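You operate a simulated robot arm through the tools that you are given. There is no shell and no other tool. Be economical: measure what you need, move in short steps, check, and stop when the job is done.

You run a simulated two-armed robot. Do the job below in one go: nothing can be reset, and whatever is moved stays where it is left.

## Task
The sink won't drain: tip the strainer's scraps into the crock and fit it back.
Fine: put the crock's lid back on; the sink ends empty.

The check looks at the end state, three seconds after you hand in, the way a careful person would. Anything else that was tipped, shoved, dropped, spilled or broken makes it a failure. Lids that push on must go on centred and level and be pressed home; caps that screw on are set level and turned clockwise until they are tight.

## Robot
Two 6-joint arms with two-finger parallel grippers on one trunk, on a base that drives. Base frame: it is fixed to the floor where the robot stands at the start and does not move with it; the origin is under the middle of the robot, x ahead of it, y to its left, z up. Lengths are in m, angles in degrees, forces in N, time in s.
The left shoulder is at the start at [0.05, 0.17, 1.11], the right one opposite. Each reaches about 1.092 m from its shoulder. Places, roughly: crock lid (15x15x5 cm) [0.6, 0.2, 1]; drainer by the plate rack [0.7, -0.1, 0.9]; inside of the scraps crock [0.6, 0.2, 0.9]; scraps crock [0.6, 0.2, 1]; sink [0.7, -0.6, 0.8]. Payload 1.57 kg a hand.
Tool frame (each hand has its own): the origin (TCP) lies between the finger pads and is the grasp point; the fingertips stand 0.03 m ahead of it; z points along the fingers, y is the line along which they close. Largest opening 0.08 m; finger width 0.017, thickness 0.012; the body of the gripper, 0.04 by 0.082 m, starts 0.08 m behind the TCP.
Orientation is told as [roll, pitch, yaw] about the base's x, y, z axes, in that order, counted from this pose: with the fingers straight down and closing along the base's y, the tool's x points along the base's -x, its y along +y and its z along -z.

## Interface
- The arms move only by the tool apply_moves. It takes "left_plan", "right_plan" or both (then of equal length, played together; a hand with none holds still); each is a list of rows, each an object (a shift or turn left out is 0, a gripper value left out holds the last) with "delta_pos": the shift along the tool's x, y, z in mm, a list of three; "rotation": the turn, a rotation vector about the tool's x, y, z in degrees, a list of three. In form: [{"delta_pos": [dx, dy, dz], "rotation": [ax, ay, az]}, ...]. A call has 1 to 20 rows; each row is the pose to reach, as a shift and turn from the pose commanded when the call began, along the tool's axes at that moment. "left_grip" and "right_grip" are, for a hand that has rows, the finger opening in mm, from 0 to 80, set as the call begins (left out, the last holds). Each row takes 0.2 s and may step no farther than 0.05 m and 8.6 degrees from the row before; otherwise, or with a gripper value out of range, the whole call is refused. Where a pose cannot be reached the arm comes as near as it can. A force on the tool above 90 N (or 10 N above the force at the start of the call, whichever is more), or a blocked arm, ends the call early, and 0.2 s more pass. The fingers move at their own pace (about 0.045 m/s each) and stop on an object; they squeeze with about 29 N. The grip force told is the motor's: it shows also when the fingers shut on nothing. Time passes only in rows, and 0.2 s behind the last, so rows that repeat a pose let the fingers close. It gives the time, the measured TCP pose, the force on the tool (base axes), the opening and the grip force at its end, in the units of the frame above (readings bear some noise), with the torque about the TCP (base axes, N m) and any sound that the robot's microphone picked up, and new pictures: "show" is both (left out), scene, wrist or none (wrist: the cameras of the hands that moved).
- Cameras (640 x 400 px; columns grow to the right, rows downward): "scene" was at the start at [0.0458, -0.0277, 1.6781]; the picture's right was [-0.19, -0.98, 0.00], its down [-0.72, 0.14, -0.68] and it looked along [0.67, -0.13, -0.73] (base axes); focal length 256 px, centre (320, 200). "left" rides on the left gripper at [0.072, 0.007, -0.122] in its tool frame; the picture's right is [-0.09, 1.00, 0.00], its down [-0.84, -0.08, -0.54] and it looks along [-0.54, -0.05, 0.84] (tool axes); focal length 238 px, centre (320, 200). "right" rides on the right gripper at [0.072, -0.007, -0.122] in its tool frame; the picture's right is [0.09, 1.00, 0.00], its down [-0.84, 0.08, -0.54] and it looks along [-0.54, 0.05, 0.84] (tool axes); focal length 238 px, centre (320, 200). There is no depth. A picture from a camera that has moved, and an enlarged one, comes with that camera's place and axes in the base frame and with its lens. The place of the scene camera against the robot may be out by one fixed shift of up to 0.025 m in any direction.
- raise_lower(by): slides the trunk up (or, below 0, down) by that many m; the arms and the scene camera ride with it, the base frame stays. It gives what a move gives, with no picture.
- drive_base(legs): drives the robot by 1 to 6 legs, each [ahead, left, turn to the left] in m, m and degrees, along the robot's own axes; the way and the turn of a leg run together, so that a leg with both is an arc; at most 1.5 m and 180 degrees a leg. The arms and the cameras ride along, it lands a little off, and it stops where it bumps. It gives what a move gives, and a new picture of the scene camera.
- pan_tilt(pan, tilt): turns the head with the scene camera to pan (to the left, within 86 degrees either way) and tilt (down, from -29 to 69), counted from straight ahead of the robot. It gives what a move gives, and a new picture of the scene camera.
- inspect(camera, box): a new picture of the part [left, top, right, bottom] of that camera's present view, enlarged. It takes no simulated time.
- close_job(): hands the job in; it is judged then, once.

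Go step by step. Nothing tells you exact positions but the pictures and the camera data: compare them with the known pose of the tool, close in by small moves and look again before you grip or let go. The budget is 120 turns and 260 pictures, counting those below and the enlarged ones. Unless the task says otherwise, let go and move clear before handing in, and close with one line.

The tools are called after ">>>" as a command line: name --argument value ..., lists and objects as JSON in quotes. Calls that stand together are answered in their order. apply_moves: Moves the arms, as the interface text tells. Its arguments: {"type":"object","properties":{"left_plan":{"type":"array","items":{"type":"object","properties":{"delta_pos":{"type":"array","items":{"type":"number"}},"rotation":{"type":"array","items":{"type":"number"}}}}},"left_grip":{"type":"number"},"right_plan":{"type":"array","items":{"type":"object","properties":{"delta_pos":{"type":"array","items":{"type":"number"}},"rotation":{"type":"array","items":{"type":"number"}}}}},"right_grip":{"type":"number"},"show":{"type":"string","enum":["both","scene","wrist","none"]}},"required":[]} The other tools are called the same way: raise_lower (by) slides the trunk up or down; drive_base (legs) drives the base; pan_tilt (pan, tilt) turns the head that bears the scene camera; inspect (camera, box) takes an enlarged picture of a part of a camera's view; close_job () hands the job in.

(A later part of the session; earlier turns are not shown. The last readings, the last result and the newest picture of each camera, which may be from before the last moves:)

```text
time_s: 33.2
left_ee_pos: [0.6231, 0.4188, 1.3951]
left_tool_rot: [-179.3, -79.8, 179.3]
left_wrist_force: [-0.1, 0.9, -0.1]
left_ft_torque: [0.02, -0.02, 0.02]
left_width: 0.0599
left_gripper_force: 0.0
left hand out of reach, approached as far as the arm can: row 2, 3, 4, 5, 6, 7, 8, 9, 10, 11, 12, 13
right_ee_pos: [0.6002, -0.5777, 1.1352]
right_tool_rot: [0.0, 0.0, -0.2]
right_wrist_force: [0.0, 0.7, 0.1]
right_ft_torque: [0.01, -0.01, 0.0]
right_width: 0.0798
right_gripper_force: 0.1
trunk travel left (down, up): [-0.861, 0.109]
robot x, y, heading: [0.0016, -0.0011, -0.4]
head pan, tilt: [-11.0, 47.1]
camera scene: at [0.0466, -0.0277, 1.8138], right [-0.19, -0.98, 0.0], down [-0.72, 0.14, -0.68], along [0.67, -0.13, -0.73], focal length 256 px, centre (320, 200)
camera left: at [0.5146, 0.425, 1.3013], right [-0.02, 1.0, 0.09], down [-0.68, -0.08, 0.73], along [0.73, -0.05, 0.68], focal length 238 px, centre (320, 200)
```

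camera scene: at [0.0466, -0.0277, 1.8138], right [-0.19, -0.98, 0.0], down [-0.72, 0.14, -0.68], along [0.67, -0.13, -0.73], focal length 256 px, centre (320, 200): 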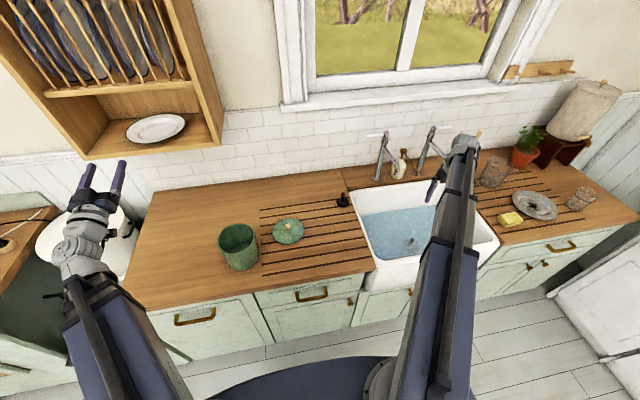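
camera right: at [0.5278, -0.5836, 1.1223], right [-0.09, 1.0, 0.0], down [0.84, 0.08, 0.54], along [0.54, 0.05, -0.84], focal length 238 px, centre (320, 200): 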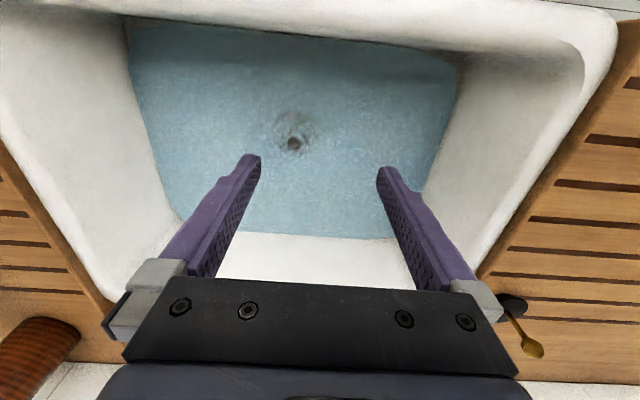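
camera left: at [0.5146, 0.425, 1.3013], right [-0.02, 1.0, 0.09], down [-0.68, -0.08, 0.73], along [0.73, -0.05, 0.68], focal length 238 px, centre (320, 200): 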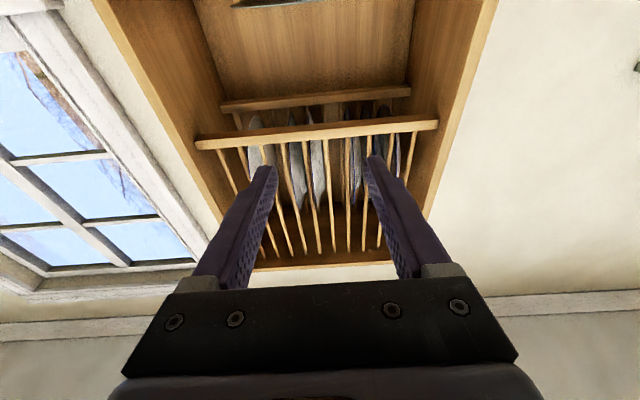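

Left camera would hang too low in this pose, so I tilt the left hand further up, near vertical.

>>> apply_moves --left_plan '[{"rotation": [0, -8, 0]}, {"delta_pos": [0, 0, -20], "rotation": [0, -16, 0]}, {"delta_pos": [0, 0, -40], "rotation": [0, -24, 0]}, {"delta_pos": [0, 0, -60], "rotation": [0, -32, 0]}, {"delta_pos": [0, 0, -80], "rotation": [0, -40, 0]}, {"delta_pos": [0, 0, -110], "rotation": [0, -48, 0]}, {"delta_pos": [0, 0, -140], "rotation": [0, -56, 0]}, {"delta_pos": [0, 0, -160], "rotation": [0, -62, 0]}]' --show "scene"

```text
time_s: 35.0
left_ee_pos: [0.4631, 0.4366, 1.5617]
left_tool_rot: [177.0, -20.8, -179.9]
left_wrist_force: [0.4, -0.4, 0.2]
left_ft_torque: [0.01, 0.0, 0.0]
left_width: 0.06
left_gripper_force: 0.2
left hand out of reach, approached as far as the arm can: row 1, 2, 3, 4, 5, 6, 7, 8
right_ee_pos: [0.5997, -0.5784, 1.135]
right_tool_rot: [0.1, 0.0, -0.1]
right_wrist_force: [-0.5, -0.4, 0.5]
right_ft_torque: [-0.04, 0.0, 0.0]
right_width: 0.0801
right_gripper_force: 0.1
trunk travel left (down, up): [-0.861, 0.109]
robot x, y, heading: [0.0009, -0.002, -0.1]
head pan, tilt: [-11.0, 47.1]
camera scene: at [0.0463, -0.0278, 1.8138], right [-0.19, -0.98, 0.0], down [-0.72, 0.14, -0.68], along [0.67, -0.13, -0.73], focal length 256 px, centre (320, 200)
```

scene: 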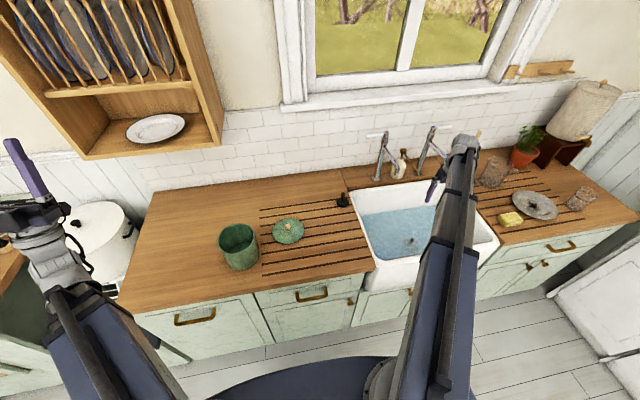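

Left arm is out of the way. I move the right hand over the strainer knob (≈0.669, −0.616) and lower partway.

>>> apply_moves --right_plan '[{"delta_pos": [-35, -20, 0]}, {"delta_pos": [-69, -38, 0]}, {"delta_pos": [-69, -38, 0]}]' --show "none"

>>> raise_lower --by -0.2

>>> inspect --camera "right" --box '[0, 0, 640, 400]'

>>> inspect --camera "right" --box '[220, 60, 420, 200]'

>>> inspect --camera "scene" --box '[0, 0, 640, 400]'

```text
time_s: 35.8
left_ee_pos: [0.4626, 0.4367, 1.5608]
left_tool_rot: [176.9, -20.9, 180.0]
left_wrist_force: [-0.9, -0.5, -0.1]
left_ft_torque: [-0.02, 0.06, -0.01]
left_width: 0.0598
left_gripper_force: 0.1
right_ee_pos: [0.6711, -0.6151, 1.1362]
right_tool_rot: [-0.1, 0.0, 0.0]
right_wrist_force: [-0.7, -0.6, 0.3]
right_ft_torque: [0.0, -0.03, 0.0]
right_width: 0.0799
right_gripper_force: 0.1
trunk travel left (down, up): [-0.861, 0.109]
robot x, y, heading: [0.0001, -0.001, -0.2]
head pan, tilt: [-11.0, 47.1]
```

```text
time_s: 37.9
left_ee_pos: [0.4636, 0.4359, 1.3604]
left_tool_rot: [177.0, -21.1, -179.9]
left_wrist_force: [-0.4, 0.6, -0.3]
left_ft_torque: [0.03, -0.02, -0.03]
left_width: 0.0601
left_gripper_force: 0.1
right_ee_pos: [0.6698, -0.6155, 0.9359]
right_tool_rot: [0.0, 0.0, -0.1]
right_wrist_force: [0.2, 0.4, 0.4]
right_ft_torque: [0.01, -0.02, 0.04]
right_width: 0.0798
right_gripper_force: 0.1
trunk travel left (down, up): [-0.661, 0.309]
robot x, y, heading: [0.0021, 0.0012, -0.3]
head pan, tilt: [-11.0, 47.1]
```

```text
1.00 times, centred on (320, 200) of right (not enlarged: the box is as wide or as high as the picture)
camera zoom: at [0.5984, -0.6221, 1.0578], right [-0.09, 1.0, 0.0], down [0.84, 0.08, 0.54], along [0.54, 0.05, -0.84], focal length 238 px, centre (320, 200)
```

zoom: 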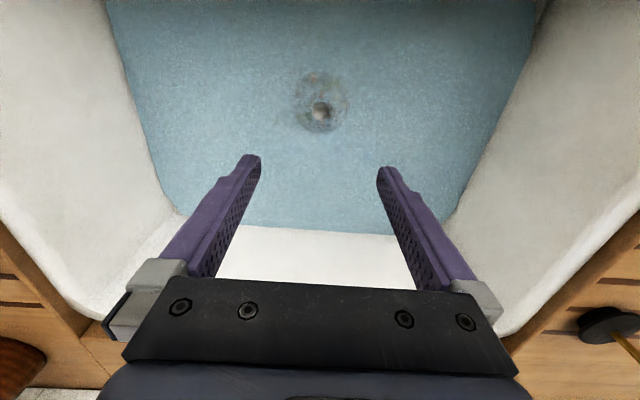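

```text
2.86 times, centred on (320, 130) of right
camera zoom: at [0.5984, -0.6221, 1.0578], right [-0.09, 1.0, 0.0], down [0.84, 0.08, 0.54], along [0.54, 0.05, -0.84], focal length 681 px, centre (320, 400)
```

zoom: 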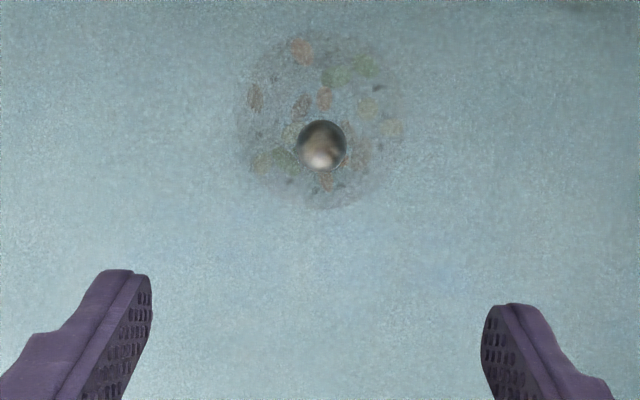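

```text
1.00 times, centred on (320, 200) of scene (not enlarged: the box is as wide or as high as the picture)
camera zoom: at [0.0464, -0.0277, 1.6139], right [-0.19, -0.98, 0.0], down [-0.72, 0.14, -0.68], along [0.67, -0.13, -0.73], focal length 256 px, centre (320, 200)
```

zoom: 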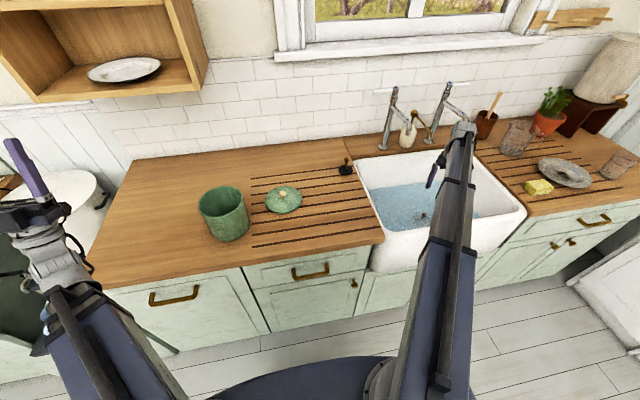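

Knob is about z 0.70–0.73. Lower another 0.13 and re-measure.

>>> raise_lower --by -0.13

>>> inspect --camera "right" --box '[160, 50, 480, 250]'

>>> inspect --camera "scene" --box '[0, 0, 640, 400]'

```text
time_s: 39.5
left_ee_pos: [0.4624, 0.4359, 1.2307]
left_tool_rot: [177.1, -21.1, -180.0]
left_wrist_force: [0.0, 0.1, 0.4]
left_ft_torque: [0.0, -0.05, 0.02]
left_width: 0.0601
left_gripper_force: 0.0
right_ee_pos: [0.6699, -0.6159, 0.8064]
right_tool_rot: [0.0, 0.0, -0.1]
right_wrist_force: [0.1, -0.1, -0.5]
right_ft_torque: [-0.05, -0.01, 0.01]
right_width: 0.0798
right_gripper_force: 0.1
trunk travel left (down, up): [-0.531, 0.439]
robot x, y, heading: [0.0007, 0.0005, -0.2]
head pan, tilt: [-11.0, 47.1]
```

```text
2.00 times, centred on (320, 150) of right
camera zoom: at [0.5983, -0.622, 0.9278], right [-0.09, 1.0, 0.0], down [0.84, 0.08, 0.54], along [0.54, 0.05, -0.84], focal length 477 px, centre (320, 300)
```

zoom: 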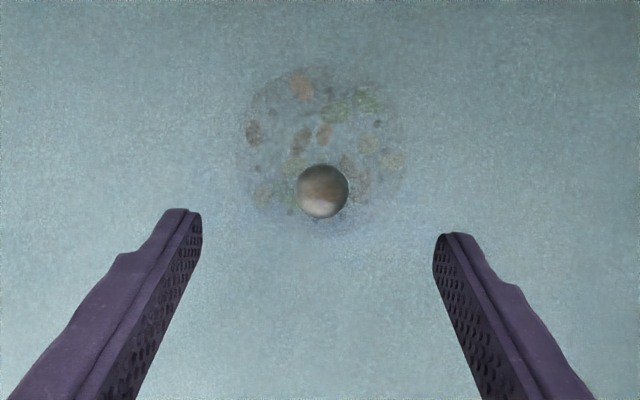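

```text
1.00 times, centred on (320, 200) of scene (not enlarged: the box is as wide or as high as the picture)
camera zoom: at [0.0464, -0.0277, 1.4839], right [-0.19, -0.98, 0.0], down [-0.72, 0.14, -0.68], along [0.67, -0.13, -0.73], focal length 256 px, centre (320, 200)
```

zoom: 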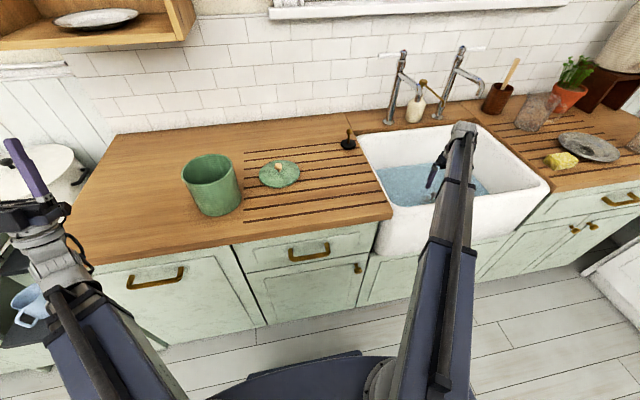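

Knob centre ≈ (0.672, −0.614, 0.724). I lower to just above grip height with a check.

>>> raise_lower --by -0.06

>>> inspect --camera "right" --box '[160, 50, 480, 250]'

>>> inspect --camera "scene" --box '[340, 80, 580, 280]'

```text
time_s: 40.5
left_ee_pos: [0.4634, 0.4366, 1.17]
left_tool_rot: [177.0, -21.1, -179.9]
left_wrist_force: [0.4, -0.1, -0.5]
left_ft_torque: [0.0, 0.03, 0.02]
left_width: 0.06
left_gripper_force: 0.0
right_ee_pos: [0.6688, -0.6161, 0.7462]
right_tool_rot: [0.0, 0.0, -0.1]
right_wrist_force: [-0.1, -0.1, 0.3]
right_ft_torque: [-0.01, -0.01, 0.0]
right_width: 0.08
right_gripper_force: 0.0
trunk travel left (down, up): [-0.471, 0.499]
robot x, y, heading: [-0.0005, 0.0007, -0.1]
head pan, tilt: [-11.0, 47.1]
```

```text
2.00 times, centred on (320, 150) of right
camera zoom: at [0.5983, -0.622, 0.8678], right [-0.09, 1.0, 0.0], down [0.84, 0.08, 0.54], along [0.54, 0.05, -0.84], focal length 477 px, centre (320, 300)
```

zoom: 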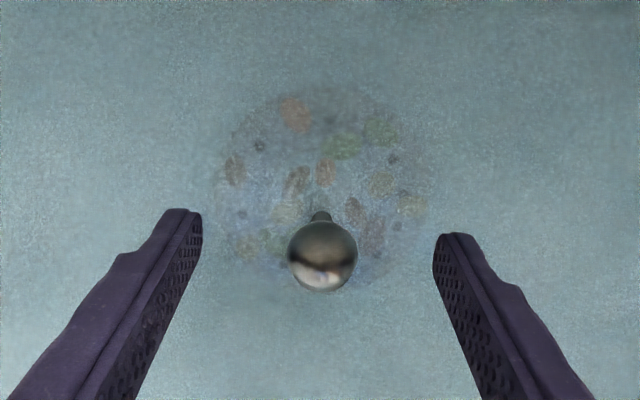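

```text
2.00 times, centred on (460, 180) of scene
camera zoom: at [0.0464, -0.0277, 1.4238], right [-0.19, -0.98, 0.0], down [-0.72, 0.14, -0.68], along [0.67, -0.13, -0.73], focal length 513 px, centre (40, 240)
```

zoom: 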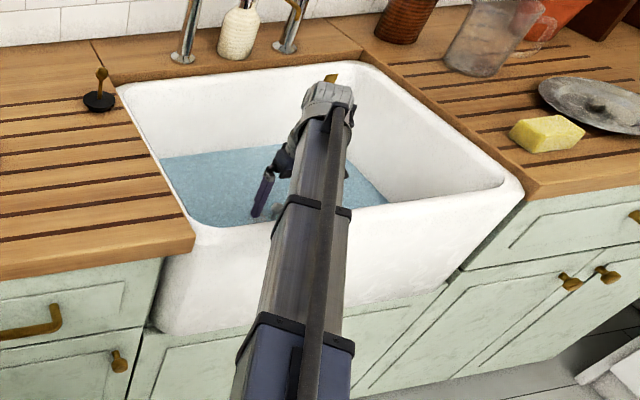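

Ball centre ≈0.727. I lower 13 mm, nudge 2 mm forward, and close.

>>> raise_lower --by -0.013

>>> apply_moves --right_plan '[{"delta_pos": [-2, 1, 0]}, {"delta_pos": [-2, 1, 0]}, {"delta_pos": [-2, 1, 0]}, {"delta_pos": [-2, 1, 0]}]' --right_grip 0 --show "wrist"

```text
time_s: 41.1
left_ee_pos: [0.4625, 0.4362, 1.1582]
left_tool_rot: [177.1, -21.1, -180.0]
left_wrist_force: [-0.4, 0.6, 0.9]
left_ft_torque: [0.03, 0.04, -0.04]
left_width: 0.06
left_gripper_force: 0.1
right_ee_pos: [0.6704, -0.6166, 0.7321]
right_tool_rot: [-0.1, 0.0, 0.0]
right_wrist_force: [1.0, -0.5, -0.5]
right_ft_torque: [0.01, -0.03, -0.01]
right_width: 0.0799
right_gripper_force: 0.0
trunk travel left (down, up): [-0.458, 0.512]
robot x, y, heading: [0.0006, 0.0023, -0.1]
head pan, tilt: [-11.0, 47.1]
```

```text
time_s: 42.1
left_ee_pos: [0.4618, 0.4366, 1.1571]
left_tool_rot: [176.9, -21.2, -180.1]
left_wrist_force: [0.2, 0.2, 0.0]
left_ft_torque: [0.0, -0.01, 0.01]
left_width: 0.0598
left_gripper_force: 0.1
right_ee_pos: [0.6724, -0.615, 0.7322]
right_tool_rot: [0.0, 0.0, 0.1]
right_wrist_force: [-1.1, 0.8, 0.6]
right_ft_torque: [-0.01, 0.05, -0.02]
right_width: 0.0235
right_gripper_force: 18.6
trunk travel left (down, up): [-0.458, 0.512]
robot x, y, heading: [0.0004, 0.0014, 0.3]
head pan, tilt: [-11.0, 47.1]
camera right: at [0.6004, -0.621, 0.8547], right [-0.09, 1.0, 0.0], down [0.84, 0.08, 0.54], along [0.54, 0.05, -0.84], focal length 238 px, centre (320, 200)
```

right: 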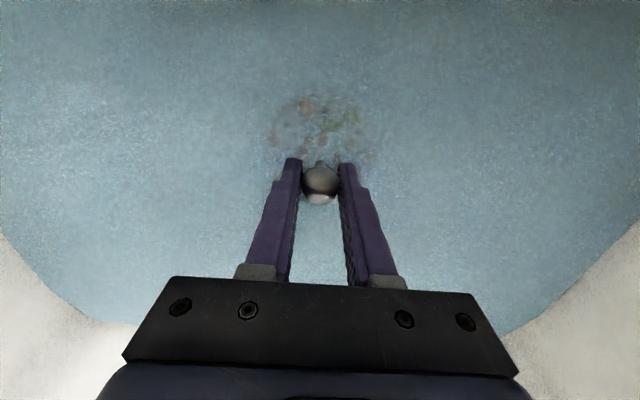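

Gripped. I let the grip settle, then lift slowly.

>>> apply_moves --right_plan '[{}, {}]' --show "none"

>>> raise_lower --by 0.05

>>> inspect --camera "right" --box '[160, 20, 480, 220]'

```text
time_s: 42.7
left_ee_pos: [0.4633, 0.4367, 1.1576]
left_tool_rot: [177.0, -21.1, -180.0]
left_wrist_force: [-0.8, 0.6, -0.3]
left_ft_torque: [0.01, -0.01, 0.01]
left_width: 0.0601
left_gripper_force: 0.0
right_ee_pos: [0.673, -0.6148, 0.7323]
right_tool_rot: [-0.1, 0.1, -0.1]
right_wrist_force: [-0.3, -0.8, -0.4]
right_ft_torque: [0.02, 0.01, 0.0]
right_width: 0.0231
right_gripper_force: 28.6
trunk travel left (down, up): [-0.458, 0.512]
robot x, y, heading: [0.0008, -0.0004, 0.1]
head pan, tilt: [-11.0, 47.1]
```

```text
time_s: 43.6
left_ee_pos: [0.4622, 0.4352, 1.2073]
left_tool_rot: [177.0, -21.1, -180.0]
left_wrist_force: [-0.2, -0.5, 0.1]
left_ft_torque: [0.0, -0.03, 0.01]
left_width: 0.0599
left_gripper_force: 0.0
right_ee_pos: [0.6719, -0.615, 0.783]
right_tool_rot: [0.0, 0.0, -0.1]
right_wrist_force: [0.1, 0.6, -1.1]
right_ft_torque: [-0.01, 0.03, -0.03]
right_width: 0.0227
right_gripper_force: 29.1
trunk travel left (down, up): [-0.508, 0.462]
robot x, y, heading: [0.0007, -0.0001, -0.3]
head pan, tilt: [-11.0, 47.1]
```

```text
2.00 times, centred on (320, 120) of right
camera zoom: at [0.6005, -0.6211, 0.9046], right [-0.09, 1.0, 0.0], down [0.84, 0.08, 0.54], along [0.54, 0.05, -0.84], focal length 477 px, centre (320, 360)
```

zoom: 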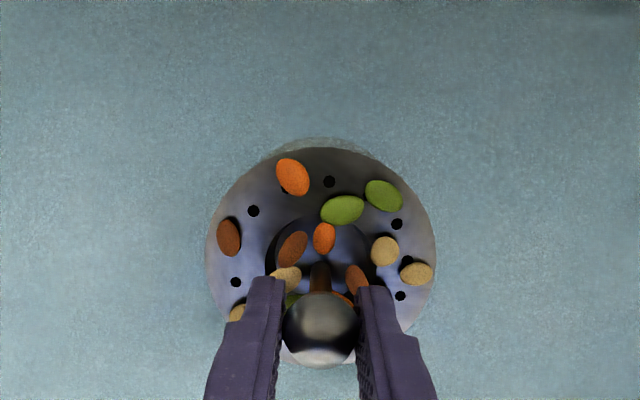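

The strainer came up with its scraps. I raise it well clear and carry it gently toward the crock's near-right side.

>>> raise_lower --by 0.4

>>> apply_moves --right_plan '[{"delta_pos": [3, 12, 0]}, {"delta_pos": [10, 40, 0]}, {"delta_pos": [18, 76, 0]}, {"delta_pos": [26, 112, 0]}, {"delta_pos": [34, 148, 0]}, {"delta_pos": [42, 184, 0]}, {"delta_pos": [50, 220, 0]}, {"delta_pos": [58, 256, 0]}, {"delta_pos": [66, 292, 0]}, {"delta_pos": [74, 328, 0]}, {"delta_pos": [82, 364, 0]}, {"delta_pos": [90, 400, 0]}, {"delta_pos": [98, 436, 0]}, {"delta_pos": [106, 472, 0]}, {"delta_pos": [114, 508, 0]}, {"delta_pos": [122, 544, 0]}, {"delta_pos": [130, 580, 0]}, {"delta_pos": [138, 612, 0]}, {"delta_pos": [146, 640, 0]}, {"delta_pos": [150, 655, 0]}]'

```text
time_s: 47.5
left_ee_pos: [0.4621, 0.4359, 1.6071]
left_tool_rot: [177.1, -21.1, -180.1]
left_wrist_force: [-1.0, 0.1, -0.1]
left_ft_torque: [0.03, 0.02, 0.02]
left_width: 0.0604
left_gripper_force: 0.0
right_ee_pos: [0.6722, -0.614, 1.184]
right_tool_rot: [0.0, 0.0, 0.0]
right_wrist_force: [0.5, 0.1, 0.0]
right_ft_torque: [-0.02, 0.02, -0.03]
right_width: 0.023
right_gripper_force: 28.7
trunk travel left (down, up): [-0.908, 0.062]
robot x, y, heading: [-0.0006, 0.0007, -0.0]
head pan, tilt: [-11.0, 47.1]
```

```text
time_s: 51.7
left_ee_pos: [0.4632, 0.436, 1.6064]
left_tool_rot: [177.1, -21.1, 180.1]
left_wrist_force: [0.3, 0.1, -0.4]
left_ft_torque: [0.01, -0.02, -0.01]
left_width: 0.0599
left_gripper_force: 0.1
right_ee_pos: [0.5221, 0.0404, 1.1828]
right_tool_rot: [0.0, -0.1, -0.2]
right_wrist_force: [0.2, -0.4, -0.7]
right_ft_torque: [0.01, 0.0, -0.02]
right_width: 0.0228
right_gripper_force: 29.2
trunk travel left (down, up): [-0.908, 0.062]
robot x, y, heading: [0.0027, 0.001, -0.4]
head pan, tilt: [-11.0, 47.1]
camera scene: at [0.0465, -0.0274, 1.8608], right [-0.19, -0.98, 0.0], down [-0.72, 0.14, -0.68], along [0.67, -0.13, -0.73], focal length 256 px, centre (320, 200)
camera right: at [0.4504, 0.0339, 1.3047], right [-0.09, 1.0, 0.0], down [0.84, 0.08, 0.54], along [0.54, 0.05, -0.84], focal length 238 px, centre (320, 200)
```

scene: 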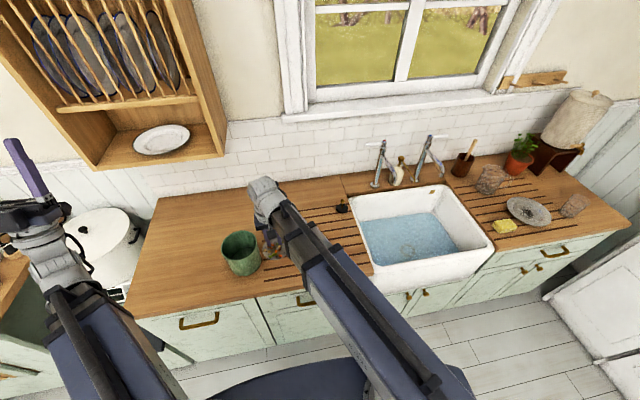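
right: 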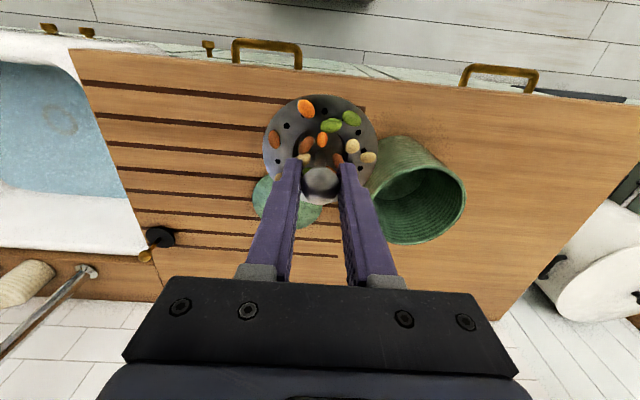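

Strainer with scraps is held steady. I yaw the hand 45° and bring it over the crock's centre.

>>> apply_moves --right_plan '[{"delta_pos": [-10, 14, 0], "rotation": [0, 0, 5]}, {"delta_pos": [-27, 38, 0], "rotation": [0, 0, 13]}, {"delta_pos": [-45, 64, 0], "rotation": [0, 0, 21]}, {"delta_pos": [-63, 90, 0], "rotation": [0, 0, 29]}, {"delta_pos": [-82, 116, 0], "rotation": [0, 0, 37]}, {"delta_pos": [-98, 138, 0], "rotation": [0, 0, 43]}, {"delta_pos": [-103, 146, 0], "rotation": [0, 0, 45]}, {"delta_pos": [-103, 146, 0], "rotation": [0, 0, 45]}]'

```text
time_s: 53.5
left_ee_pos: [0.4644, 0.4358, 1.6071]
left_tool_rot: [177.0, -21.0, -179.9]
left_wrist_force: [0.2, 1.3, 0.8]
left_ft_torque: [0.01, 0.01, 0.03]
left_width: 0.06
left_gripper_force: 0.0
right_ee_pos: [0.6252, 0.1866, 1.1823]
right_tool_rot: [0.0, 0.0, -45.1]
right_wrist_force: [0.2, -0.3, -0.8]
right_ft_torque: [-0.02, 0.0, 0.0]
right_width: 0.0226
right_gripper_force: 29.6
trunk travel left (down, up): [-0.908, 0.062]
robot x, y, heading: [0.0001, -0.0015, -0.1]
head pan, tilt: [-11.0, 47.1]
camera scene: at [0.0465, -0.0275, 1.8608], right [-0.19, -0.98, 0.0], down [-0.72, 0.14, -0.68], along [0.67, -0.13, -0.73], focal length 256 px, centre (320, 200)
camera right: at [0.57, 0.2329, 1.3047], right [0.64, 0.77, 0.0], down [0.65, -0.54, 0.54], along [0.42, -0.35, -0.84], focal length 238 px, centre (320, 200)
```

scene: 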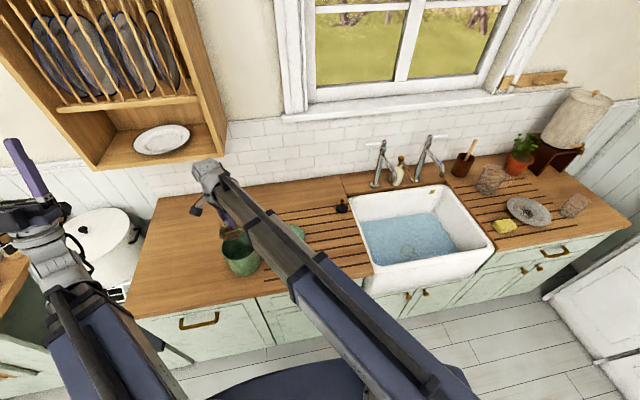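
right: 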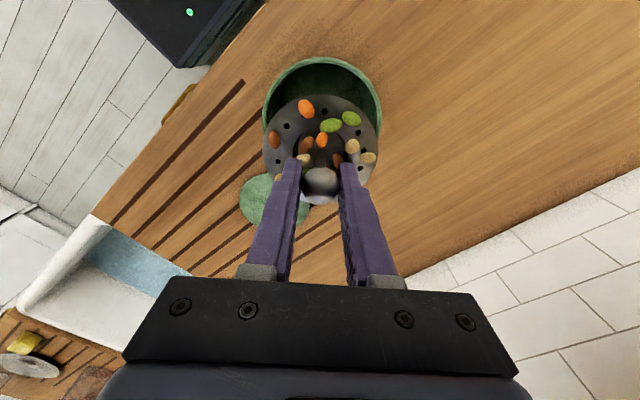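

Centred over the crock. I lower slightly and roll to 40°.

>>> raise_lower --by -0.03

>>> apply_moves --right_plan '[{"delta_pos": [0, 1, 0], "rotation": [-5, 0, 0]}, {"delta_pos": [0, 3, 0], "rotation": [-12, 0, 0]}, {"delta_pos": [0, 6, 0], "rotation": [-19, 0, 0]}, {"delta_pos": [0, 8, 0], "rotation": [-26, 0, 0]}, {"delta_pos": [0, 10, 0], "rotation": [-33, 0, 0]}, {"delta_pos": [0, 10, 0], "rotation": [-40, 0, 0]}, {"delta_pos": [0, 10, 0], "rotation": [-40, 0, 0]}]'

```text
time_s: 54.2
left_ee_pos: [0.4632, 0.4374, 1.5775]
left_tool_rot: [177.0, -21.1, -180.0]
left_wrist_force: [-1.2, 0.1, 0.1]
left_ft_torque: [0.0, -0.02, 0.02]
left_width: 0.06
left_gripper_force: 0.0
right_ee_pos: [0.6257, 0.1872, 1.152]
right_tool_rot: [0.0, 0.0, -45.1]
right_wrist_force: [-0.2, 0.3, -0.2]
right_ft_torque: [0.0, 0.04, 0.02]
right_width: 0.0229
right_gripper_force: 29.1
trunk travel left (down, up): [-0.878, 0.092]
robot x, y, heading: [0.0051, -0.0023, -0.1]
head pan, tilt: [-11.0, 47.1]
```

```text
time_s: 55.8
left_ee_pos: [0.464, 0.4373, 1.577]
left_tool_rot: [177.0, -21.0, 180.0]
left_wrist_force: [0.3, -0.3, 0.4]
left_ft_torque: [-0.02, -0.03, -0.03]
left_width: 0.0599
left_gripper_force: 0.1
right_ee_pos: [0.6328, 0.1935, 1.2043]
right_tool_rot: [40.2, 0.1, -45.0]
right_wrist_force: [0.2, -0.1, -0.1]
right_ft_torque: [-0.01, 0.0, 0.01]
right_width: 0.023
right_gripper_force: 29.1
right hand out of reach, approached as far as the arm can: row 2, 3, 4, 5, 6, 7
trunk travel left (down, up): [-0.878, 0.092]
robot x, y, heading: [0.0001, 0.0002, -0.0]
head pan, tilt: [-11.0, 47.1]
camera scene: at [0.0469, -0.0272, 1.8308], right [-0.19, -0.98, 0.0], down [-0.72, 0.14, -0.68], along [0.67, -0.13, -0.73], focal length 256 px, centre (320, 200)
camera right: at [0.523, 0.185, 1.2933], right [0.47, 0.6, 0.64], down [0.39, -0.8, 0.46], along [0.79, 0.03, -0.61], focal length 238 px, centre (320, 200)
```

scene: 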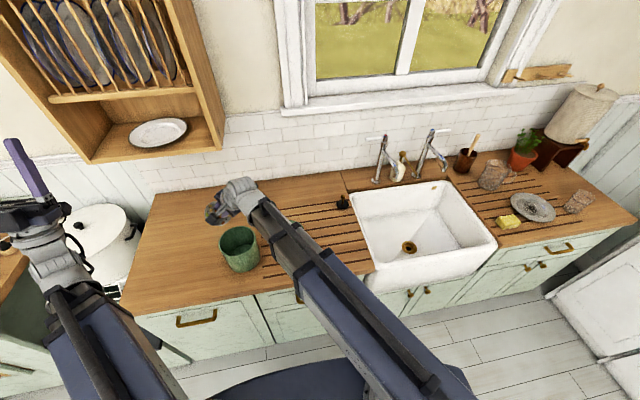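
right: 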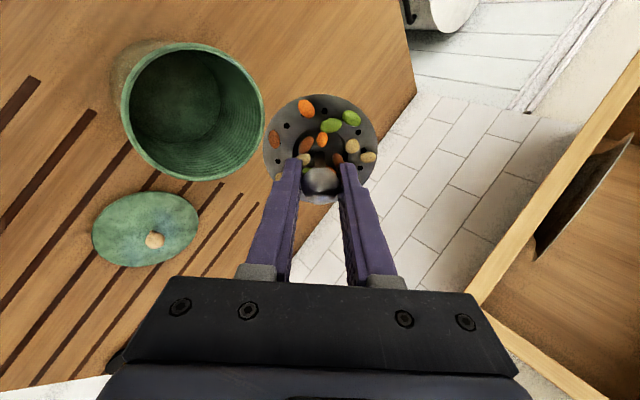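

Water has drained and scraps are still in the strainer. I lower and roll on to 75° while shifting back slightly so they fall mid-crock.

>>> raise_lower --by -0.05

>>> apply_moves --right_plan '[{"delta_pos": [0, -6, -5], "rotation": [-7, 0, 0]}, {"delta_pos": [0, -12, -10], "rotation": [-14, 0, 0]}, {"delta_pos": [0, -18, -15], "rotation": [-21, 0, 0]}, {"delta_pos": [0, -24, -20], "rotation": [-28, 0, 0]}, {"delta_pos": [0, -31, -26], "rotation": [-35, 0, 0]}, {"delta_pos": [0, -31, -26], "rotation": [-35, 0, 0]}]'

```text
time_s: 56.7
left_ee_pos: [0.4621, 0.4364, 1.5274]
left_tool_rot: [177.0, -21.1, -180.0]
left_wrist_force: [-0.5, 0.5, -0.7]
left_ft_torque: [0.03, 0.03, 0.03]
left_width: 0.0601
left_gripper_force: 0.0
right_ee_pos: [0.632, 0.1915, 1.1539]
right_tool_rot: [40.0, 0.1, -45.1]
right_wrist_force: [-0.7, 0.4, -0.8]
right_ft_torque: [-0.04, 0.0, -0.01]
right_width: 0.0229
right_gripper_force: 29.0
trunk travel left (down, up): [-0.828, 0.142]
robot x, y, heading: [0.0008, -0.0013, -0.2]
head pan, tilt: [-11.0, 47.1]
```

```text
time_s: 58.1
left_ee_pos: [0.4641, 0.4367, 1.5265]
left_tool_rot: [177.0, -21.1, 180.0]
left_wrist_force: [-0.6, -0.5, 0.3]
left_ft_torque: [-0.01, 0.0, 0.01]
left_width: 0.06
left_gripper_force: 0.0
right_ee_pos: [0.6039, 0.1638, 1.2654]
right_tool_rot: [74.9, 0.0, -45.1]
right_wrist_force: [0.4, -0.2, -0.3]
right_ft_torque: [-0.04, 0.0, 0.02]
right_width: 0.0229
right_gripper_force: 28.8
right hand out of reach, approached as far as the arm can: row 1, 2, 3, 4, 5, 6
trunk travel left (down, up): [-0.828, 0.142]
robot x, y, heading: [0.0007, 0.0022, 0.1]
head pan, tilt: [-11.0, 47.1]
camera scene: at [0.0468, -0.0273, 1.7808], right [-0.19, -0.98, 0.0], down [-0.72, 0.14, -0.68], along [0.67, -0.13, -0.73], focal length 256 px, centre (320, 200)
camera right: at [0.4683, 0.131, 1.2907], right [0.12, 0.25, 0.96], down [0.23, -0.95, 0.22], along [0.96, 0.2, -0.17], focal length 238 px, centre (320, 200)
```

scene: 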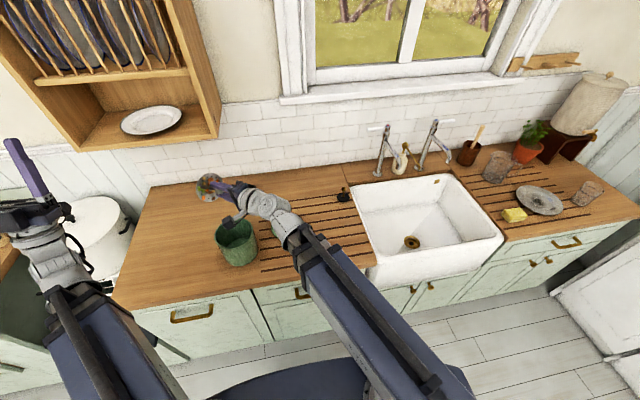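
right: 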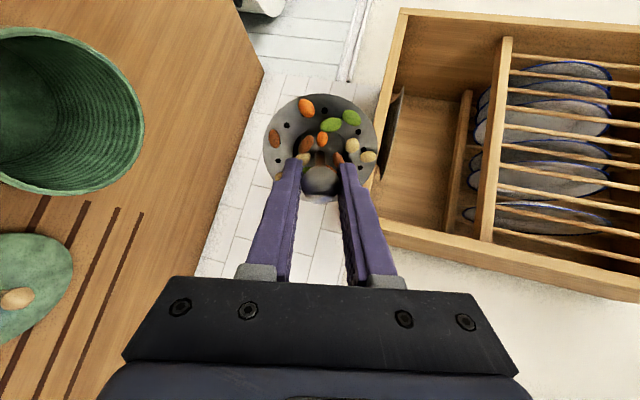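

Scraps still cling. I lower further and roll to about 105°.

>>> raise_lower --by -0.145

>>> apply_moves --right_plan '[{"delta_pos": [0, -1, -4], "rotation": [-7, 0, 0]}, {"delta_pos": [0, -3, -9], "rotation": [-14, 0, 0]}, {"delta_pos": [0, -4, -13], "rotation": [-22, 0, 0]}, {"delta_pos": [0, -5, -17], "rotation": [-30, 0, 0]}, {"delta_pos": [0, -5, -17], "rotation": [-30, 0, 0]}]'

```text
time_s: 59.9
left_ee_pos: [0.4627, 0.437, 1.3827]
left_tool_rot: [177.0, -21.0, -180.0]
left_wrist_force: [-0.6, -0.1, -0.4]
left_ft_torque: [0.0, 0.01, 0.0]
left_width: 0.0599
left_gripper_force: 0.0
right_ee_pos: [0.6025, 0.1648, 1.1198]
right_tool_rot: [74.9, 0.0, -45.1]
right_wrist_force: [0.5, -0.4, -0.5]
right_ft_torque: [0.02, 0.06, 0.02]
right_width: 0.0231
right_gripper_force: 29.0
trunk travel left (down, up): [-0.683, 0.287]
robot x, y, heading: [0.0038, 0.0026, -0.4]
head pan, tilt: [-11.0, 47.1]
```

```text
time_s: 61.0
left_ee_pos: [0.4634, 0.4361, 1.381]
left_tool_rot: [177.0, -21.0, -179.9]
left_wrist_force: [0.8, 0.5, 0.1]
left_ft_torque: [-0.01, 0.0, -0.01]
left_width: 0.06
left_gripper_force: 0.0
right_ee_pos: [0.5908, 0.1514, 1.2341]
right_tool_rot: [105.0, 0.0, -45.1]
right_wrist_force: [0.0, -0.4, -0.9]
right_ft_torque: [0.01, 0.01, -0.02]
right_width: 0.0228
right_gripper_force: 29.0
right hand out of reach, approached as far as the arm can: row 1, 2, 3, 4, 5
trunk travel left (down, up): [-0.683, 0.287]
robot x, y, heading: [-0.001, 0.0023, 0.0]
head pan, tilt: [-11.0, 47.1]
camera scene: at [0.0465, -0.0276, 1.6358], right [-0.19, -0.98, 0.0], down [-0.72, 0.14, -0.68], along [0.67, -0.13, -0.73], focal length 256 px, centre (320, 200)
camera right: at [0.4577, 0.1202, 1.1965], right [-0.25, -0.12, 0.96], down [0.21, -0.98, -0.06], along [0.95, 0.18, 0.26], focal length 238 px, centre (320, 200)
```

scene: 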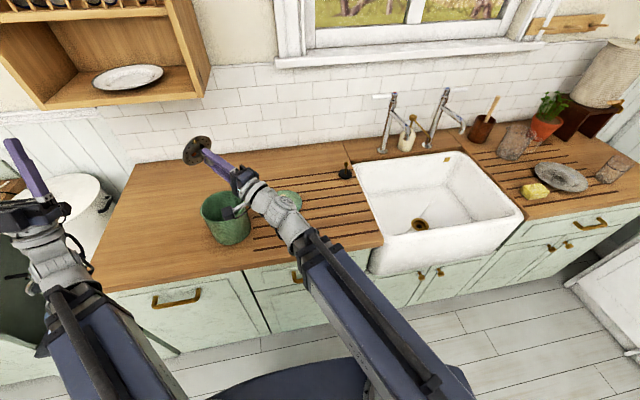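
right: 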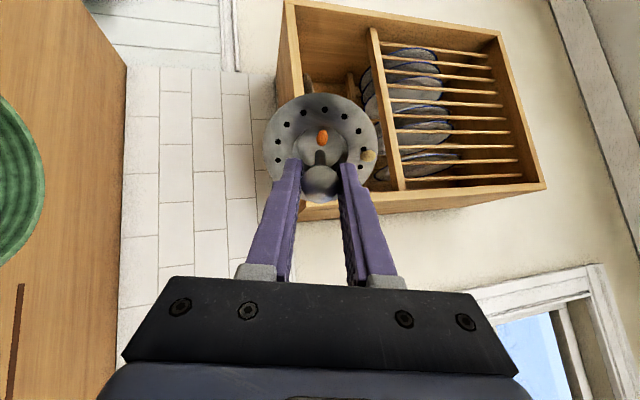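

Most scraps have dropped; I check where they landed.

>>> inspect --camera "scene" --box '[170, 120, 310, 260]'

>>> inspect --camera "right" --box '[240, 70, 400, 220]'

```text
2.86 times, centred on (240, 190) of scene
camera zoom: at [0.0465, -0.0276, 1.6358], right [-0.19, -0.98, 0.0], down [-0.72, 0.14, -0.68], along [0.67, -0.13, -0.73], focal length 733 px, centre (549, 229)
```

zoom: 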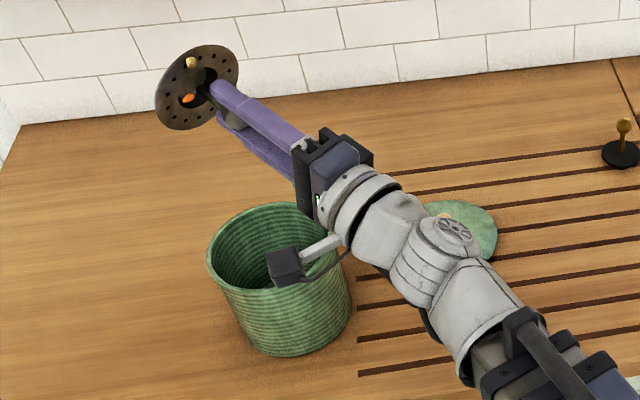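

```text
2.67 times, centred on (320, 145) of right
camera zoom: at [0.4577, 0.1202, 1.1965], right [-0.25, -0.12, 0.96], down [0.21, -0.98, -0.06], along [0.95, 0.18, 0.26], focal length 636 px, centre (320, 347)
```

zoom: 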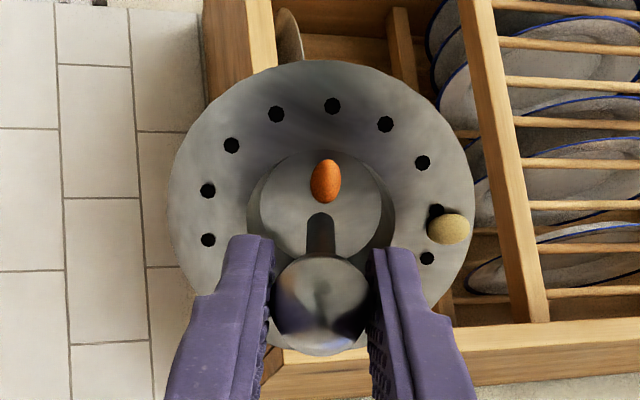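

Nothing on the counter; two bits still cling. I lower and tip to ~133°.

>>> raise_lower --by -0.12

>>> apply_moves --right_plan '[{"delta_pos": [0, 1, -3], "rotation": [-7, 0, 0]}, {"delta_pos": [0, 1, -6], "rotation": [-14, 0, 0]}, {"delta_pos": [0, 2, -9], "rotation": [-21, 0, 0]}, {"delta_pos": [0, 3, -12], "rotation": [-28, 0, 0]}, {"delta_pos": [0, 3, -12], "rotation": [-28, 0, 0]}]'

>>> inspect --camera "right" --box '[240, 70, 400, 220]'

```text
time_s: 62.5
left_ee_pos: [0.4627, 0.4366, 1.2632]
left_tool_rot: [177.1, -21.1, -180.1]
left_wrist_force: [-0.3, 0.1, -1.3]
left_ft_torque: [-0.01, 0.0, 0.03]
left_width: 0.06
left_gripper_force: 0.0
right_ee_pos: [0.5913, 0.151, 1.1143]
right_tool_rot: [104.7, 0.1, -45.0]
right_wrist_force: [0.4, -0.2, -0.6]
right_ft_torque: [-0.01, 0.01, 0.04]
right_width: 0.0228
right_gripper_force: 29.0
trunk travel left (down, up): [-0.563, 0.407]
robot x, y, heading: [0.0009, 0.002, -0.1]
head pan, tilt: [-11.0, 47.1]
```

```text
time_s: 63.8
left_ee_pos: [0.4636, 0.4364, 1.2632]
left_tool_rot: [177.0, -21.1, 180.0]
left_wrist_force: [-1.6, 1.3, -1.4]
left_ft_torque: [-0.02, 0.03, -0.02]
left_width: 0.0599
left_gripper_force: 0.1
right_ee_pos: [0.5807, 0.142, 1.2075]
right_tool_rot: [132.8, 0.0, -45.0]
right_wrist_force: [-0.2, 0.5, -0.9]
right_ft_torque: [0.0, -0.01, 0.0]
right_width: 0.0231
right_gripper_force: 29.9
right hand out of reach, approached as far as the arm can: row 1, 2, 3, 4, 5
trunk travel left (down, up): [-0.563, 0.407]
robot x, y, heading: [0.0017, -0.0024, -0.4]
head pan, tilt: [-11.0, 47.1]
camera scene: at [0.0465, -0.0276, 1.5158], right [-0.19, -0.98, 0.0], down [-0.72, 0.14, -0.68], along [0.67, -0.13, -0.73], focal length 256 px, centre (320, 200)
camera right: at [0.4711, 0.134, 1.1195], right [-0.54, -0.41, 0.73], down [0.27, -0.91, -0.31], along [0.79, 0.03, 0.61], focal length 238 px, centre (320, 200)
```

scene: 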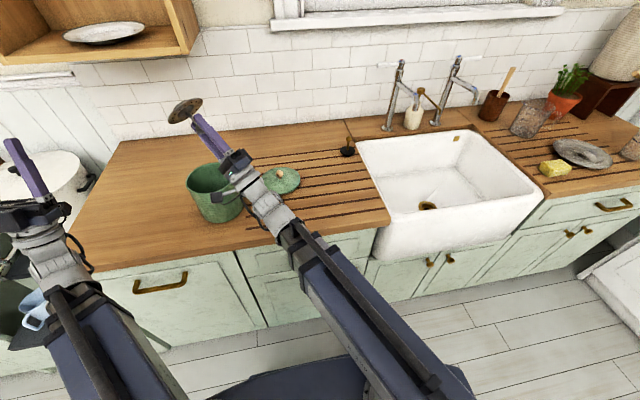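
right: 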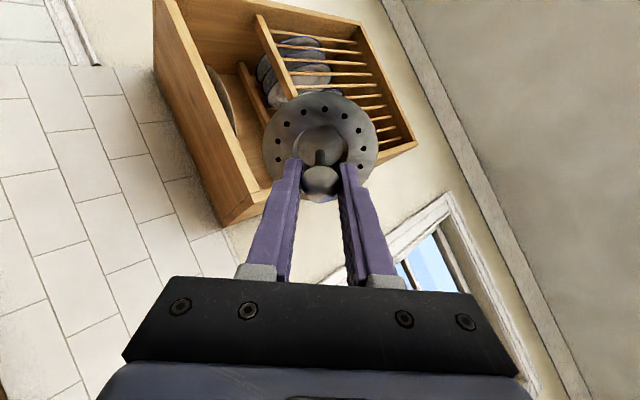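

```text
2.67 times, centred on (320, 145) of right
camera zoom: at [0.4711, 0.134, 1.1195], right [-0.54, -0.41, 0.73], down [0.27, -0.91, -0.31], along [0.79, 0.03, 0.61], focal length 636 px, centre (320, 347)
```

zoom: 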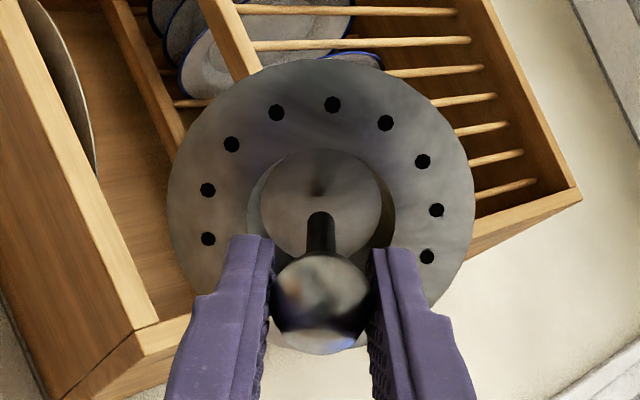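

The strainer is clean. I raise the trunk and roll the hand back upright.

>>> raise_lower --by 0.35

>>> apply_moves --right_plan '[{"rotation": [8, 0, 0]}, {"rotation": [16, 0, 0]}, {"rotation": [24, 0, 0]}, {"rotation": [32, 0, 0]}, {"rotation": [40, 0, 0]}, {"rotation": [48, 0, 0]}, {"rotation": [56, 0, 0]}, {"rotation": [64, 0, 0]}, {"rotation": [72, 0, 0]}, {"rotation": [80, 0, 0]}, {"rotation": [88, 0, 0]}, {"rotation": [96, 0, 0]}, {"rotation": [104, 0, 0]}, {"rotation": [112, 0, 0]}, {"rotation": [120, 0, 0]}, {"rotation": [128, 0, 0]}, {"rotation": [132.9, 0, 0]}, {"rotation": [132.9, 0, 0]}]'

```text
time_s: 67.2
left_ee_pos: [0.4646, 0.4368, 1.6128]
left_tool_rot: [176.9, -21.1, -180.0]
left_wrist_force: [-0.7, 1.5, 0.1]
left_ft_torque: [0.01, -0.04, 0.02]
left_width: 0.0596
left_gripper_force: 0.1
right_ee_pos: [0.5817, 0.1428, 1.5557]
right_tool_rot: [132.8, -0.1, -45.1]
right_wrist_force: [-0.9, 0.7, -1.0]
right_ft_torque: [-0.04, -0.01, -0.02]
right_width: 0.023
right_gripper_force: 28.4
trunk travel left (down, up): [-0.913, 0.057]
robot x, y, heading: [0.0027, 0.0016, -0.1]
head pan, tilt: [-11.0, 47.1]
```

```text
time_s: 71.0
left_ee_pos: [0.4629, 0.4363, 1.612]
left_tool_rot: [177.0, -21.1, -180.0]
left_wrist_force: [0.1, -0.1, 0.2]
left_ft_torque: [0.01, 0.0, -0.01]
left_width: 0.0598
left_gripper_force: 0.1
right_ee_pos: [0.5865, 0.1462, 1.1877]
right_tool_rot: [-0.1, 0.0, -45.0]
right_wrist_force: [0.7, 0.4, -0.6]
right_ft_torque: [0.01, 0.02, 0.0]
right_width: 0.0228
right_gripper_force: 29.1
right hand out of reach, approached as far as the arm can: row 1, 2, 3, 4, 5, 6, 7, 8, 9, 10, 11, 12, 13, 14, 15, 16, 17, 18
trunk travel left (down, up): [-0.913, 0.057]
robot x, y, heading: [-0.0006, 0.0009, 0.0]
head pan, tilt: [-11.0, 47.1]
camera scene: at [0.0463, -0.0276, 1.8658], right [-0.19, -0.98, 0.0], down [-0.72, 0.14, -0.68], along [0.67, -0.13, -0.73], focal length 256 px, centre (320, 200)
camera right: at [0.532, 0.1932, 1.3098], right [0.64, 0.77, 0.0], down [0.65, -0.54, 0.54], along [0.41, -0.35, -0.84], focal length 238 px, centre (320, 200)
```

scene: 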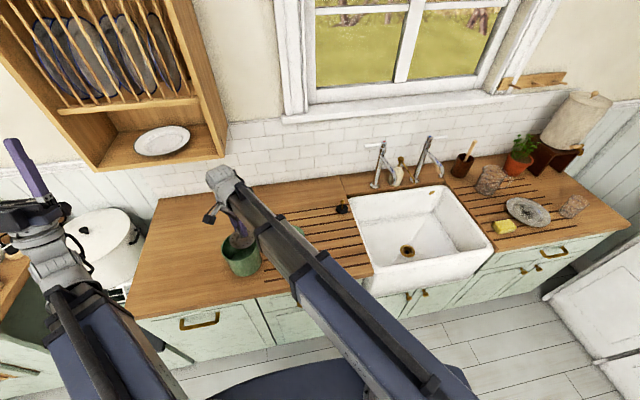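
right: 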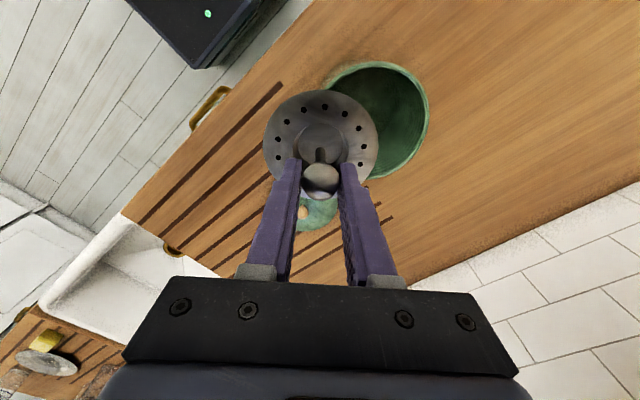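

Upright and clean. I yaw back and return to over the sink drain.

>>> apply_moves --right_plan '[{"delta_pos": [-5, -20, 0], "rotation": [0, 0, -8]}, {"delta_pos": [-10, -40, 0], "rotation": [0, 0, -16]}, {"delta_pos": [-15, -60, 0], "rotation": [0, 0, -24]}, {"delta_pos": [-20, -80, 0], "rotation": [0, 0, -32]}, {"delta_pos": [-25, -100, 0], "rotation": [0, 0, -40]}, {"delta_pos": [-30, -120, 0], "rotation": [0, 0, -45]}, {"delta_pos": [-30, -120, 0], "rotation": [0, 0, -45]}]' --show "none"

>>> apply_moves --right_plan '[{"delta_pos": [-4, -15, 0]}, {"delta_pos": [-13, -55, 0]}, {"delta_pos": [-23, -100, 0]}, {"delta_pos": [-34, -146, 0]}, {"delta_pos": [-44, -192, 0]}, {"delta_pos": [-54, -238, 0]}, {"delta_pos": [-65, -284, 0]}, {"delta_pos": [-76, -330, 0]}, {"delta_pos": [-87, -376, 0]}, {"delta_pos": [-98, -422, 0]}, {"delta_pos": [-109, -468, 0]}, {"delta_pos": [-120, -514, 0]}, {"delta_pos": [-130, -560, 0]}, {"delta_pos": [-140, -605, 0]}, {"delta_pos": [-148, -640, 0]}, {"delta_pos": [-150, -655, 0]}, {"delta_pos": [-150, -655, 0]}]'

```text
time_s: 72.6
left_ee_pos: [0.4645, 0.4372, 1.6129]
left_tool_rot: [177.0, -21.2, 179.9]
left_wrist_force: [-0.3, 0.2, 0.8]
left_ft_torque: [0.01, -0.02, -0.02]
left_width: 0.06
left_gripper_force: 0.0
right_ee_pos: [0.5187, 0.037, 1.1869]
right_tool_rot: [-0.2, 0.2, -0.1]
right_wrist_force: [0.1, -0.1, -0.6]
right_ft_torque: [0.02, 0.01, 0.0]
right_width: 0.0228
right_gripper_force: 28.8
trunk travel left (down, up): [-0.913, 0.057]
robot x, y, heading: [0.0017, -0.0, 0.1]
head pan, tilt: [-11.0, 47.1]
```

```text
time_s: 76.2
left_ee_pos: [0.4625, 0.4367, 1.6137]
left_tool_rot: [177.1, -21.1, 180.0]
left_wrist_force: [0.0, 0.5, 0.2]
left_ft_torque: [0.03, -0.01, 0.01]
left_width: 0.0597
left_gripper_force: 0.0
right_ee_pos: [0.6676, -0.618, 1.1875]
right_tool_rot: [-0.1, 0.2, 0.0]
right_wrist_force: [-0.3, -0.3, -0.3]
right_ft_torque: [0.02, 0.01, 0.01]
right_width: 0.0228
right_gripper_force: 29.1
trunk travel left (down, up): [-0.913, 0.057]
robot x, y, heading: [-0.0019, -0.0022, -0.3]
head pan, tilt: [-11.0, 47.1]
camera scene: at [0.0466, -0.0276, 1.8658], right [-0.19, -0.98, 0.0], down [-0.72, 0.14, -0.68], along [0.67, -0.13, -0.73], focal length 256 px, centre (320, 200)
camera right: at [0.5963, -0.6241, 1.3098], right [-0.09, 1.0, 0.0], down [0.84, 0.08, 0.54], along [0.54, 0.05, -0.84], focal length 238 px, centre (320, 200)
```

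scene: 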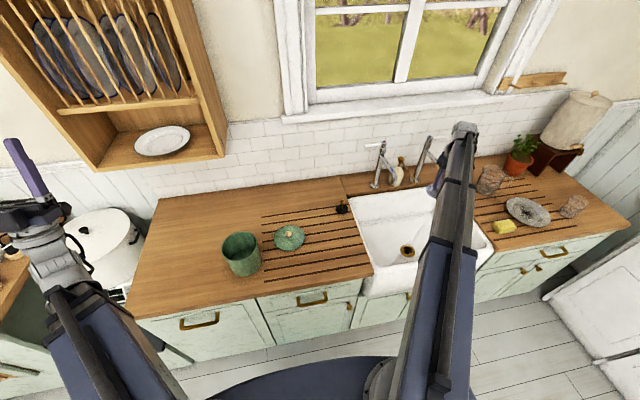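
right: 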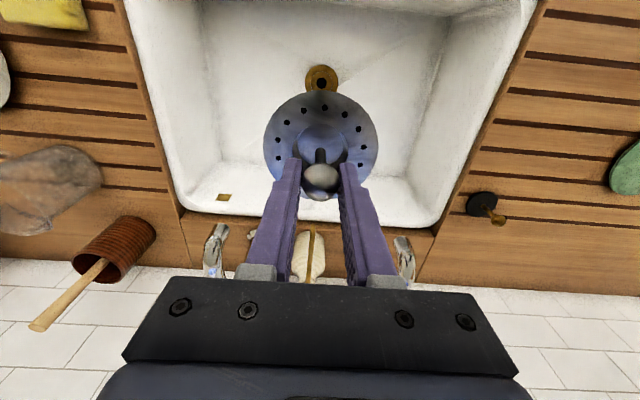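

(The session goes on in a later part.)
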